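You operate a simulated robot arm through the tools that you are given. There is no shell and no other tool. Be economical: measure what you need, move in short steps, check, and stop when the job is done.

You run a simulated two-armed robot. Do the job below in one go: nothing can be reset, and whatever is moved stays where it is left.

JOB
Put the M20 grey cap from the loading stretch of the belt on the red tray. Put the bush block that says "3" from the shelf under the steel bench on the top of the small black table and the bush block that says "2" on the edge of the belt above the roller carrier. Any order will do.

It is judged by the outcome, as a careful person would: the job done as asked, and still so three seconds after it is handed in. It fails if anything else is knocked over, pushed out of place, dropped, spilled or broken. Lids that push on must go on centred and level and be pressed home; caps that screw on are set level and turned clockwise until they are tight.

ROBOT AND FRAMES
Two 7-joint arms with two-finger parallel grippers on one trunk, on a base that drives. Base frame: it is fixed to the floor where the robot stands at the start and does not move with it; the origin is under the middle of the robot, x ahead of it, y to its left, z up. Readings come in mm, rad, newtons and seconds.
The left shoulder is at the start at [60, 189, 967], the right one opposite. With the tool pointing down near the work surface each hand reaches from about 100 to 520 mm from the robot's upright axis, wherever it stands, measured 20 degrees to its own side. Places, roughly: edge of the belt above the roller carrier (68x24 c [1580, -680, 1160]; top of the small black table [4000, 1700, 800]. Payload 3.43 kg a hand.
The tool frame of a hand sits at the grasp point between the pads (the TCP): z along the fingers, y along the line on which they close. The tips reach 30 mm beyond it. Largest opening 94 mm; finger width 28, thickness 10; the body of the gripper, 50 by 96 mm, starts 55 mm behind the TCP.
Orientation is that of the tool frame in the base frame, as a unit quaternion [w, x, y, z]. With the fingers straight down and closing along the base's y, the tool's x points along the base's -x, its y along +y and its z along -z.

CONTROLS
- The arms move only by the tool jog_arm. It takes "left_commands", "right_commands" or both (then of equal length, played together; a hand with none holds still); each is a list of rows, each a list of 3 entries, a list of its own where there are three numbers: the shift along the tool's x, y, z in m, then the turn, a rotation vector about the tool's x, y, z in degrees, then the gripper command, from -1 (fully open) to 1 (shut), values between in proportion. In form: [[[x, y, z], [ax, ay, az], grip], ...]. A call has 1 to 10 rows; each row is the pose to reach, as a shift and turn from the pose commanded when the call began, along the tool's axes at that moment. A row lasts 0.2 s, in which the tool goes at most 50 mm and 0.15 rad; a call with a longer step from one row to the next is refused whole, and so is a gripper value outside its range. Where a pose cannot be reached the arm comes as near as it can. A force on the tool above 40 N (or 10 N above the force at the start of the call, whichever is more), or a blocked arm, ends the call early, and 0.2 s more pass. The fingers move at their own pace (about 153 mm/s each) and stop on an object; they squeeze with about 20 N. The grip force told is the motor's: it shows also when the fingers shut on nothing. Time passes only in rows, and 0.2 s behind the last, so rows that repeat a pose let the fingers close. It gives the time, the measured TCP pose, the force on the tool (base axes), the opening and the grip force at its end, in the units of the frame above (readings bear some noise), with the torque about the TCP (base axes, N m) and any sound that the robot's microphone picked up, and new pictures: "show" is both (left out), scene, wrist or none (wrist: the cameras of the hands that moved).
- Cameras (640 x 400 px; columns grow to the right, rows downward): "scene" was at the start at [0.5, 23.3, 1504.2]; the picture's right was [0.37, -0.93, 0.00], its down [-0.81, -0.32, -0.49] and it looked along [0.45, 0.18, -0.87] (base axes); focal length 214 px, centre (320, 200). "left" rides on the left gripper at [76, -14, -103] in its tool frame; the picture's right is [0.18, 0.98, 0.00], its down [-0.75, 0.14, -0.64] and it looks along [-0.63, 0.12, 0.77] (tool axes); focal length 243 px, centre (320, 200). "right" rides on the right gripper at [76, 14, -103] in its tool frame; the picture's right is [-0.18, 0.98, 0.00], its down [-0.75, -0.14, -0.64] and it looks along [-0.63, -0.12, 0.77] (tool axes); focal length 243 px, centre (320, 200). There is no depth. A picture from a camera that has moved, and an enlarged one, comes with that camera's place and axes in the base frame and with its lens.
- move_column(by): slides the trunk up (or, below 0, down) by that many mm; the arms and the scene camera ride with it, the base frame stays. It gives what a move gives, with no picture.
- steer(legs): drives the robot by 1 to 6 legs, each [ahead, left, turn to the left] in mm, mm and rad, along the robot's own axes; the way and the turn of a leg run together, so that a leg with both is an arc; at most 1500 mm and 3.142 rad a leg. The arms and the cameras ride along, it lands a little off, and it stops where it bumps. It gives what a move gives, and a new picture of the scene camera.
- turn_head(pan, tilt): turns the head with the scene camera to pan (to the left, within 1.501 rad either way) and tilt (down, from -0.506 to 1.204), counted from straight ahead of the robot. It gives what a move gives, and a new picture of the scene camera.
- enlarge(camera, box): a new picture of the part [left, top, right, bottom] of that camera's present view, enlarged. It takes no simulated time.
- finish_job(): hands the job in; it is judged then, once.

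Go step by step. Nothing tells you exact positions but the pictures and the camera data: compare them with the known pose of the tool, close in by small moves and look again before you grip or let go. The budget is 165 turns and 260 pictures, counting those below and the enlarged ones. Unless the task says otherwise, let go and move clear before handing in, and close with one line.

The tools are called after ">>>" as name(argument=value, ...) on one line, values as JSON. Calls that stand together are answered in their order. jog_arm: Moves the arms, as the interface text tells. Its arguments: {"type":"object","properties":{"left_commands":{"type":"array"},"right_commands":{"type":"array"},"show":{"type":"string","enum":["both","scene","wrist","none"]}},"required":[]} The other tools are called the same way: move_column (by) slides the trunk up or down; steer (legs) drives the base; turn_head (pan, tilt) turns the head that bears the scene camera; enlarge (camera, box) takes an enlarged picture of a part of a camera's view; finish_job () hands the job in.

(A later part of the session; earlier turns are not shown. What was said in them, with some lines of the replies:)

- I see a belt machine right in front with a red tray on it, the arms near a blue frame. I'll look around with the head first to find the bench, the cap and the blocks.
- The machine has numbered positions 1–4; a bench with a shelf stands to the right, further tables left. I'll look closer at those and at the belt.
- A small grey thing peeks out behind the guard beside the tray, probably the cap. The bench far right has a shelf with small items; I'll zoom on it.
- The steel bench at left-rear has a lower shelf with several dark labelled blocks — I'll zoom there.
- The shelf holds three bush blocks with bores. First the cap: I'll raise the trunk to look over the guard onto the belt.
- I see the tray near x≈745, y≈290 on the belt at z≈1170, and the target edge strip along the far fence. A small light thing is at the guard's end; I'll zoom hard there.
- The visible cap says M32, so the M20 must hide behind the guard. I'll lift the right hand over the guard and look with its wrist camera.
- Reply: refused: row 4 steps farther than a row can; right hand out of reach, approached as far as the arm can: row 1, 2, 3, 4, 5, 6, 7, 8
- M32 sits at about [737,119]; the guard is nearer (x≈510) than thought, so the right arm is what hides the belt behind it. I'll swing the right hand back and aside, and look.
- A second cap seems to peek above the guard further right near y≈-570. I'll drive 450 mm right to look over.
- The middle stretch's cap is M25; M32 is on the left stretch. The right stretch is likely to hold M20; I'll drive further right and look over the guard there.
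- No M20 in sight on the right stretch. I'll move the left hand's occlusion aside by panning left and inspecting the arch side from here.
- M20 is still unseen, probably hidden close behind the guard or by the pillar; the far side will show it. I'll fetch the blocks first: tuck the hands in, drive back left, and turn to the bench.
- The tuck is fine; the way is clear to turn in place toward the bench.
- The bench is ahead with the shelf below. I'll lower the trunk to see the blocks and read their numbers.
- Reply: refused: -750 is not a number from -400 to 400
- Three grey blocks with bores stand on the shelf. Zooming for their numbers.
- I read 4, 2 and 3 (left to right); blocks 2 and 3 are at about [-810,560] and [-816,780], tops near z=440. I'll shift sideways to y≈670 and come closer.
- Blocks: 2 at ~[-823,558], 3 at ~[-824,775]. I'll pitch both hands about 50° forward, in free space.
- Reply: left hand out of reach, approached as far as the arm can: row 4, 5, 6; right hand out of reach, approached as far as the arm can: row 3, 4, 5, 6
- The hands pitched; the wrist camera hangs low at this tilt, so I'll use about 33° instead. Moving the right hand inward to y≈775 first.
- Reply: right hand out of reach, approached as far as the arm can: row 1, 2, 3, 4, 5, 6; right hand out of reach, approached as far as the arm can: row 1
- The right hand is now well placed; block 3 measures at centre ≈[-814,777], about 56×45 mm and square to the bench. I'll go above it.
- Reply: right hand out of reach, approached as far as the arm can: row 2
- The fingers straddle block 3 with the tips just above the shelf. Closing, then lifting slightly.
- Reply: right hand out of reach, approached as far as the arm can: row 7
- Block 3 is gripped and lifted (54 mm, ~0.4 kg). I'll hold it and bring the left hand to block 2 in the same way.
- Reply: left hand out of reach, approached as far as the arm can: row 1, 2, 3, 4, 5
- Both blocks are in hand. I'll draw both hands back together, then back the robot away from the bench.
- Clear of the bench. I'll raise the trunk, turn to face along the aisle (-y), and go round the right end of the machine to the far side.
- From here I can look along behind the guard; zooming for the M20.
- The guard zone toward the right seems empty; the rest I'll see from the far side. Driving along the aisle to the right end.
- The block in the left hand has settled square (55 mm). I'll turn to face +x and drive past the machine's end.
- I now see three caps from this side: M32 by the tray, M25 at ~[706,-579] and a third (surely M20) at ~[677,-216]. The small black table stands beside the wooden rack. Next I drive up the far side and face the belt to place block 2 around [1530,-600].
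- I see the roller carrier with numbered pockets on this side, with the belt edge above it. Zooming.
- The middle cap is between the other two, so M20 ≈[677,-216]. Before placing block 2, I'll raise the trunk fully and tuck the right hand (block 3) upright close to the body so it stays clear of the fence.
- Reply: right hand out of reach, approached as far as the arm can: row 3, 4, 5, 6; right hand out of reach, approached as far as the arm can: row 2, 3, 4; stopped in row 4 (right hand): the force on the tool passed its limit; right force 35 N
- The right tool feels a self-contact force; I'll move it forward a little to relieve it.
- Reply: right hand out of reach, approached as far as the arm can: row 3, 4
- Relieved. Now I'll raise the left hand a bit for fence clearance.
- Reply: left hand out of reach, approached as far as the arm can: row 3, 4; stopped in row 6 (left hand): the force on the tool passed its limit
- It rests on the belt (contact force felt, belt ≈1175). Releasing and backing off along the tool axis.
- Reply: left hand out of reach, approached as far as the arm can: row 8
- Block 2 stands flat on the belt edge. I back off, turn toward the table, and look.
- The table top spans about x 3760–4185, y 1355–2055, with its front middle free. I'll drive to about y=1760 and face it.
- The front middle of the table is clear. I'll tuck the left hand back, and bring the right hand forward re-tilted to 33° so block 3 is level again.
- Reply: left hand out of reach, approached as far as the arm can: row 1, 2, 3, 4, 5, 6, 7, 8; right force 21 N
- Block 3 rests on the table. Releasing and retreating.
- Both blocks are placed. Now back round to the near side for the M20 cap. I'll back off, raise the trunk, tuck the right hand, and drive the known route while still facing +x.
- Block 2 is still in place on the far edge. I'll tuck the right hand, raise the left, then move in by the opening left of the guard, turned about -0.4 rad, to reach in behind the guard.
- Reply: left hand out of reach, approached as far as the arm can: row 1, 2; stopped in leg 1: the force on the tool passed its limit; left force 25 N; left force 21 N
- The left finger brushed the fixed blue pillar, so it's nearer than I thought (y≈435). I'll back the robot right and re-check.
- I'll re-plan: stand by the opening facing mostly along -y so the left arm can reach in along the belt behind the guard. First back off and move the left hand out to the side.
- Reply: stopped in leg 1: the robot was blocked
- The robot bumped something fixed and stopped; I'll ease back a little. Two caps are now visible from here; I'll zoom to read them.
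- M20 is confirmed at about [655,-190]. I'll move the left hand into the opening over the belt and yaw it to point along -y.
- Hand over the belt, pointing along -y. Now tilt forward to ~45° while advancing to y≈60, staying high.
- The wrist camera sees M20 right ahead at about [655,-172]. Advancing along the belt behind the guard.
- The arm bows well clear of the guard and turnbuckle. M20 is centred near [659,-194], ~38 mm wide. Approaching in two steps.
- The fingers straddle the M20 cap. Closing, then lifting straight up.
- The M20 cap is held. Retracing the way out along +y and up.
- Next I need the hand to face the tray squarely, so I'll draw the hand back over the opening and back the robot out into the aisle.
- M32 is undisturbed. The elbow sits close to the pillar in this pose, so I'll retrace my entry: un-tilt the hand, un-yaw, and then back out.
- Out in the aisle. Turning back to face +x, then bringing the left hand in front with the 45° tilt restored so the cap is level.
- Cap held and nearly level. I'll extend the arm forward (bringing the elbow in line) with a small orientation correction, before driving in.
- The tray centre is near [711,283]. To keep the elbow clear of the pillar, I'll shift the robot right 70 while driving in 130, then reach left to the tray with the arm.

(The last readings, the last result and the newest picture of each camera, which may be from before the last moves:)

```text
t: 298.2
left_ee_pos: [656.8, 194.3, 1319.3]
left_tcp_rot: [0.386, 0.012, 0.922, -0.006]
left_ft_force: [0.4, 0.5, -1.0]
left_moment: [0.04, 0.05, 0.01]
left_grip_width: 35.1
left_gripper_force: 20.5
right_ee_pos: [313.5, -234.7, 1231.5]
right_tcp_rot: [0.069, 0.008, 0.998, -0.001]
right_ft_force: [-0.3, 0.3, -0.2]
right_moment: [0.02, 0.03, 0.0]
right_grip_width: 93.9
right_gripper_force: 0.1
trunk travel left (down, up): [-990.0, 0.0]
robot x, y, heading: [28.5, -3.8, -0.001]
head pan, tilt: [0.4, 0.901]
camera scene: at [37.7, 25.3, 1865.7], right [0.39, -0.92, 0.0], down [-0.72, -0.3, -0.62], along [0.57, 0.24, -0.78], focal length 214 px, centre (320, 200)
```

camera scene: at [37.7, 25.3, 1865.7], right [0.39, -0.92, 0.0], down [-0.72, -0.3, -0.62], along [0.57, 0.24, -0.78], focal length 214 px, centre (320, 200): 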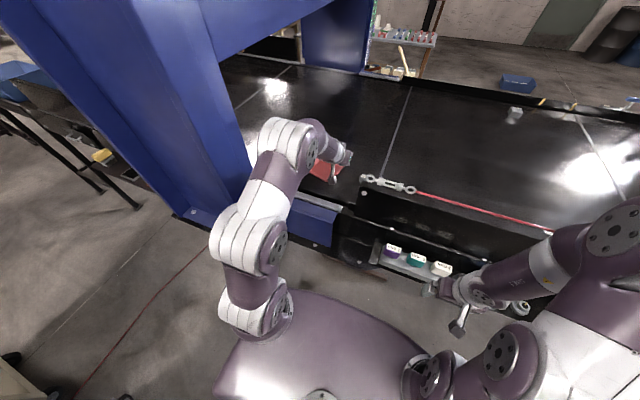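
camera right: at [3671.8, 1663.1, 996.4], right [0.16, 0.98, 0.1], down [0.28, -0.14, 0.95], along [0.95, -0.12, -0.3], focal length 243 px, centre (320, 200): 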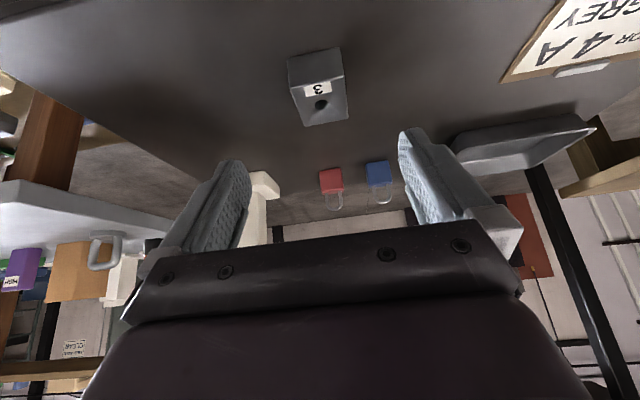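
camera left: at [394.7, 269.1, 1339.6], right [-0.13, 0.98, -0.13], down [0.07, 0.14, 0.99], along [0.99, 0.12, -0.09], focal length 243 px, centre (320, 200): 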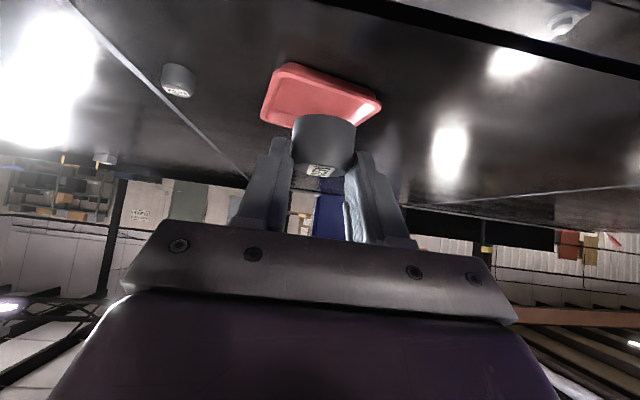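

Good clearance all round. Moving the cap over the tray.

>>> jog_arm(left_commands=[[[0.0038, 0.03, 0.0247], [0, 0, 0], 1], [[0.0076, 0.06, 0.0493], [0, 0, 0], 1], [[0.0113, 0.09, 0.074], [0, 0, 0], 1], [[0.0113, 0.09, 0.074], [0, 0, 0], 1]])

>>> enlarge(camera="scene", box=[240, 90, 420, 220])

>>> enlarge(camera="left", box=[200, 20, 440, 220])

```text
t: 299.2
left_ee_pos: [705.7, 283.0, 1258.3]
left_tcp_rot: [0.387, 0.012, 0.922, -0.006]
left_ft_force: [0.0, 0.1, 0.3]
left_moment: [0.0, -0.02, -0.01]
left_grip_width: 34.9
left_gripper_force: 19.9
right_ee_pos: [313.1, -236.4, 1232.3]
right_tcp_rot: [0.07, 0.008, 0.997, 0.0]
right_ft_force: [-0.2, 0.3, 0.1]
right_moment: [0.0, 0.0, 0.01]
right_grip_width: 94.2
right_gripper_force: 0.1
trunk travel left (down, up): [-990.0, 0.0]
robot x, y, heading: [28.9, -4.5, -0.004]
head pan, tilt: [0.4, 0.901]
camera scene: at [36.2, 23.2, 1865.8], right [0.39, -0.92, 0.0], down [-0.72, -0.3, -0.62], along [0.57, 0.24, -0.78], focal length 214 px, centre (320, 200)
camera left: at [579.1, 272.7, 1278.7], right [-0.1, 0.99, -0.13], down [0.08, 0.14, 0.99], along [0.99, 0.09, -0.09], focal length 243 px, centre (320, 200)
```

scene: 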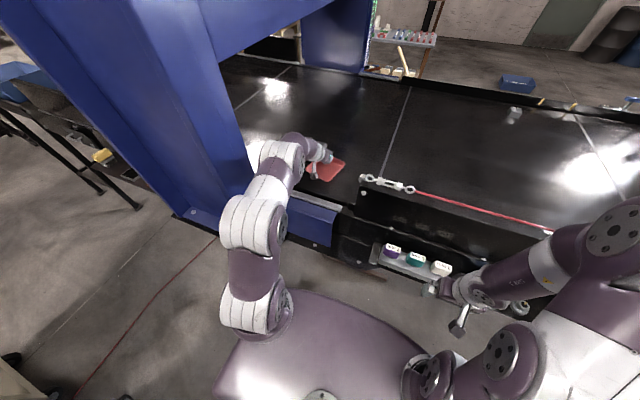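
left: 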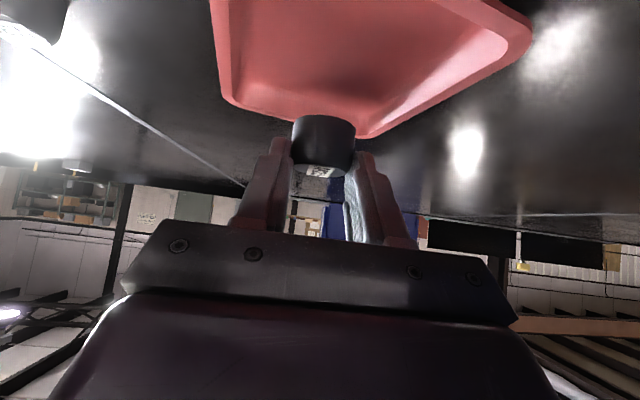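

```text
3.08 times, centred on (330, 155) of scene
camera zoom: at [36.2, 23.2, 1865.8], right [0.39, -0.92, 0.0], down [-0.72, -0.3, -0.62], along [0.57, 0.24, -0.78], focal length 660 px, centre (289, 338)
```

zoom: 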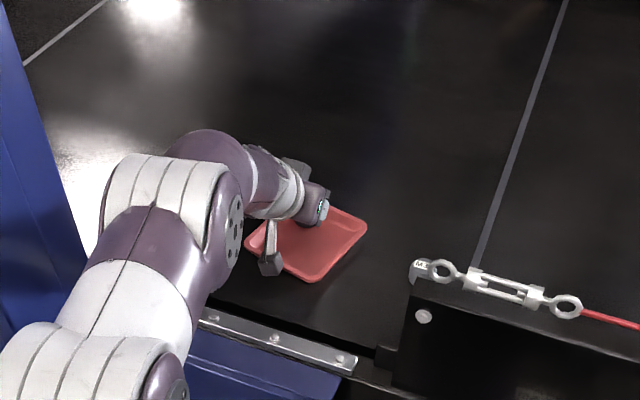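

```text
2.00 times, centred on (320, 120) of left
camera zoom: at [579.1, 272.7, 1278.7], right [-0.1, 0.99, -0.13], down [0.08, 0.14, 0.99], along [0.99, 0.09, -0.09], focal length 485 px, centre (320, 360)
```

zoom: 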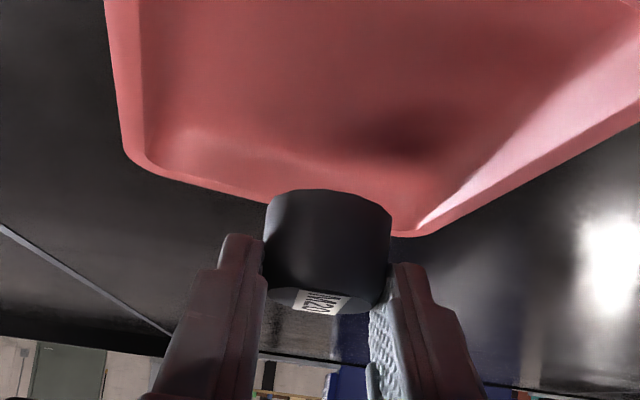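

The cap is centred over the tray. Lowering gently until contact.

>>> jog_arm(left_commands=[[[0.0107, 0, 0.0105], [0, 0, 0], 1], [[0.0214, 0, 0.021], [0, 0, 0], 1], [[0.0249, 0, 0.0246], [0, 0, 0], 1], [[0.027, 0, 0.0267], [0, 0, 0], 1], [[0.0292, 0, 0.0288], [0, 0, 0], 1], [[0.0313, 0, 0.0309], [0, 0, 0], 1], [[0.0335, 0, 0.033], [0, 0, 0], 1], [[0.0349, 0, 0.0344], [0, 0, 0], 1]])

>>> enlarge(camera="left", box=[200, 20, 440, 220])

```text
t: 301.0
left_ee_pos: [703.7, 281.7, 1212.3]
left_tcp_rot: [0.387, 0.013, 0.922, -0.006]
left_ft_force: [0.4, 0.5, 3.5]
left_moment: [0.02, -0.04, 0.0]
left_grip_width: 34.9
left_gripper_force: 19.8
right_ee_pos: [313.2, -236.5, 1232.1]
right_tcp_rot: [0.069, 0.008, 0.998, 0.001]
right_ft_force: [-0.3, 0.0, 0.4]
right_moment: [-0.06, -0.02, -0.01]
right_grip_width: 94.0
right_gripper_force: 0.0
trunk travel left (down, up): [-990.0, 0.0]
robot x, y, heading: [25.3, -4.5, -0.009]
head pan, tilt: [0.4, 0.901]
camera scene: at [36.0, 23.8, 1865.8], right [0.39, -0.92, 0.0], down [-0.72, -0.3, -0.62], along [0.57, 0.24, -0.78], focal length 214 px, centre (320, 200)
camera left: at [577.0, 272.2, 1230.8], right [-0.1, 0.99, -0.13], down [0.07, 0.14, 0.99], along [0.99, 0.09, -0.09], focal length 243 px, centre (320, 200)
```

scene: 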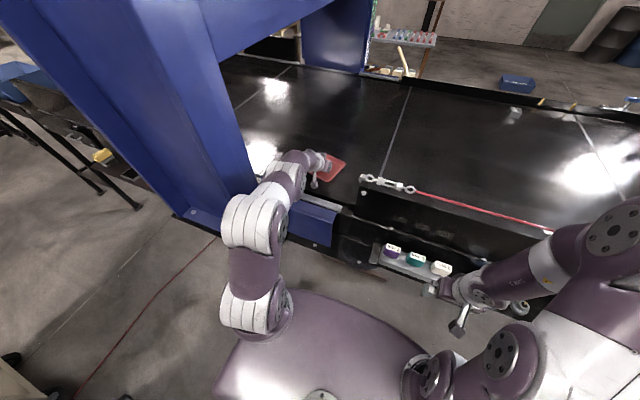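
left: 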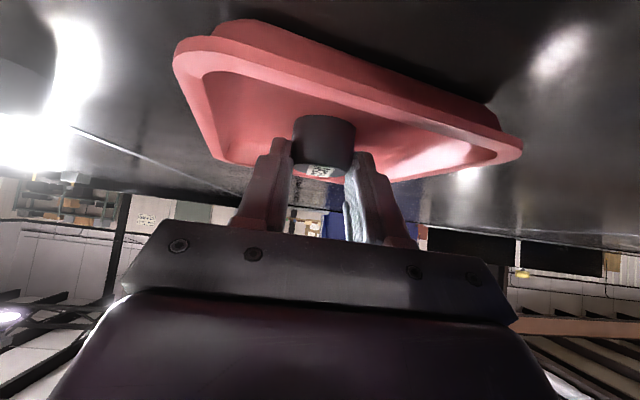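

```text
2.00 times, centred on (320, 120) of left
camera zoom: at [577.0, 272.2, 1230.8], right [-0.1, 0.99, -0.13], down [0.07, 0.14, 0.99], along [0.99, 0.09, -0.09], focal length 485 px, centre (320, 360)
```

zoom: 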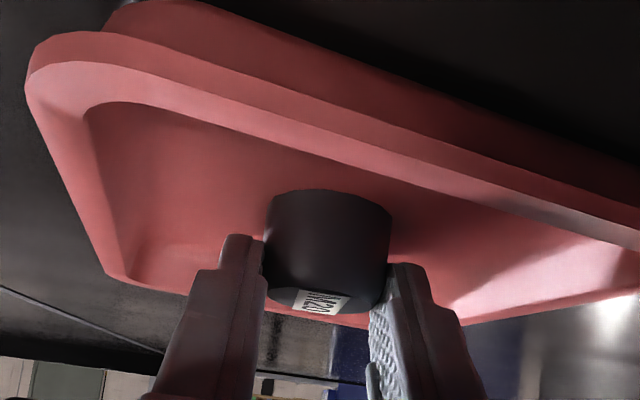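

Light contact. Opening only partway (to stay off the tray walls), then retreating along the tool axis.

>>> jog_arm(left_commands=[[[0, 0, 0], [0, 0, 0], 0.1], [[0, 0, 0], [0, 0, 0], -0.05], [[0, 0, 0], [0, 0, 0], -0.05], [[-0.01, 0, -0.02], [0, 0, 0], -0.05], [[-0.02, 0, -0.05], [0, 0, 0], -0.05], [[-0.03, 0, -0.09], [0, 0, 0], -0.05], [[-0.04, 0, -0.13], [0, 0, 0], -0.05]])

>>> enlarge(camera="left", box=[200, 0, 440, 200])

```text
t: 302.6
left_ee_pos: [638.4, 281.8, 1331.9]
left_tcp_rot: [0.386, 0.012, 0.922, -0.006]
left_ft_force: [0.7, -1.3, 0.0]
left_moment: [-0.03, 0.0, -0.01]
left_grip_width: 49.4
left_gripper_force: 0.0
right_ee_pos: [312.3, -237.1, 1232.8]
right_tcp_rot: [0.07, 0.008, 0.997, 0.0]
right_ft_force: [0.3, 0.5, -0.2]
right_moment: [-0.02, -0.02, 0.01]
right_grip_width: 93.7
right_gripper_force: 0.0
trunk travel left (down, up): [-990.0, 0.0]
robot x, y, heading: [25.6, -2.9, -0.001]
head pan, tilt: [0.4, 0.901]
camera scene: at [34.1, 23.4, 1865.7], right [0.39, -0.92, 0.0], down [-0.72, -0.3, -0.62], along [0.57, 0.24, -0.78], focal length 214 px, centre (320, 200)
camera left: at [512.2, 271.4, 1349.8], right [-0.1, 0.99, -0.13], down [0.08, 0.14, 0.99], along [0.99, 0.09, -0.09], focal length 243 px, centre (320, 200)
```

scene: 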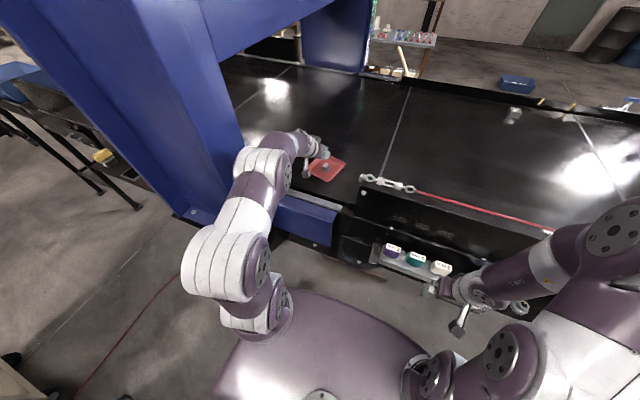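
left: 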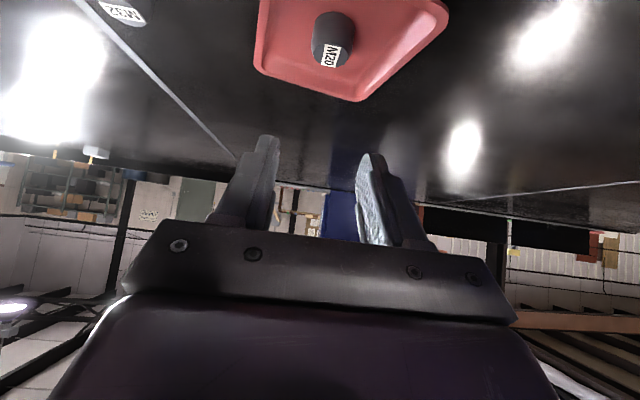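

```text
2.00 times, centred on (320, 100) of left
camera zoom: at [512.2, 271.4, 1349.8], right [-0.1, 0.99, -0.13], down [0.08, 0.14, 0.99], along [0.99, 0.09, -0.09], focal length 485 px, centre (320, 400)
```

zoom: 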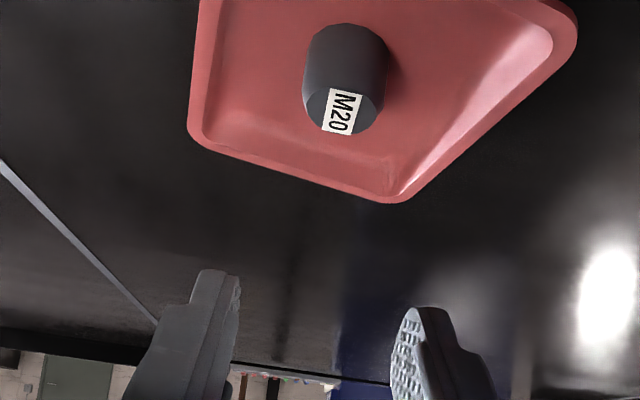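

The M20 cap stands upright in the tray and the hand is clear. One last check of block 2 on the far edge.

>>> enlarge(camera="scene", box=[480, 80, 600, 150])

```text
5.33 times, centred on (540, 115) of scene
camera zoom: at [34.1, 23.4, 1865.7], right [0.39, -0.92, 0.0], down [-0.72, -0.3, -0.62], along [0.57, 0.24, -0.78], focal length 1144 px, centre (-853, 653)
```

zoom: 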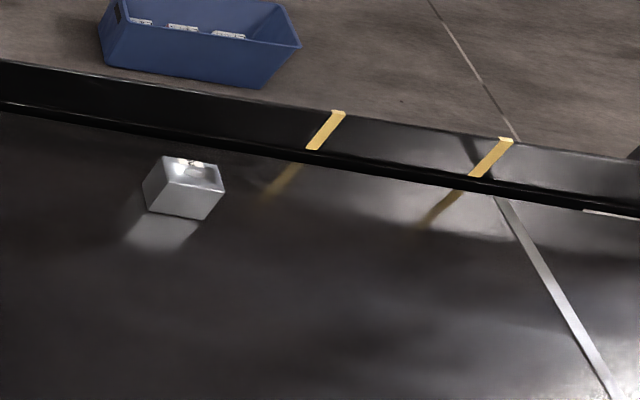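

Block 2 sits flat by the far fence above the roller carrier. All three items are placed, so I'm handing in.

>>> finish_job()

```text
The job is handed in.
```

The M20 cap is upright in the red tray, block 3 is on the small black table, and block 2 is flat on the belt edge above the roller carrier. The job is handed in; on the way the robot touched fixed structure twice (a finger on the blue pillar, and one blocked base move by the opening), and the pictures showed nothing moved.
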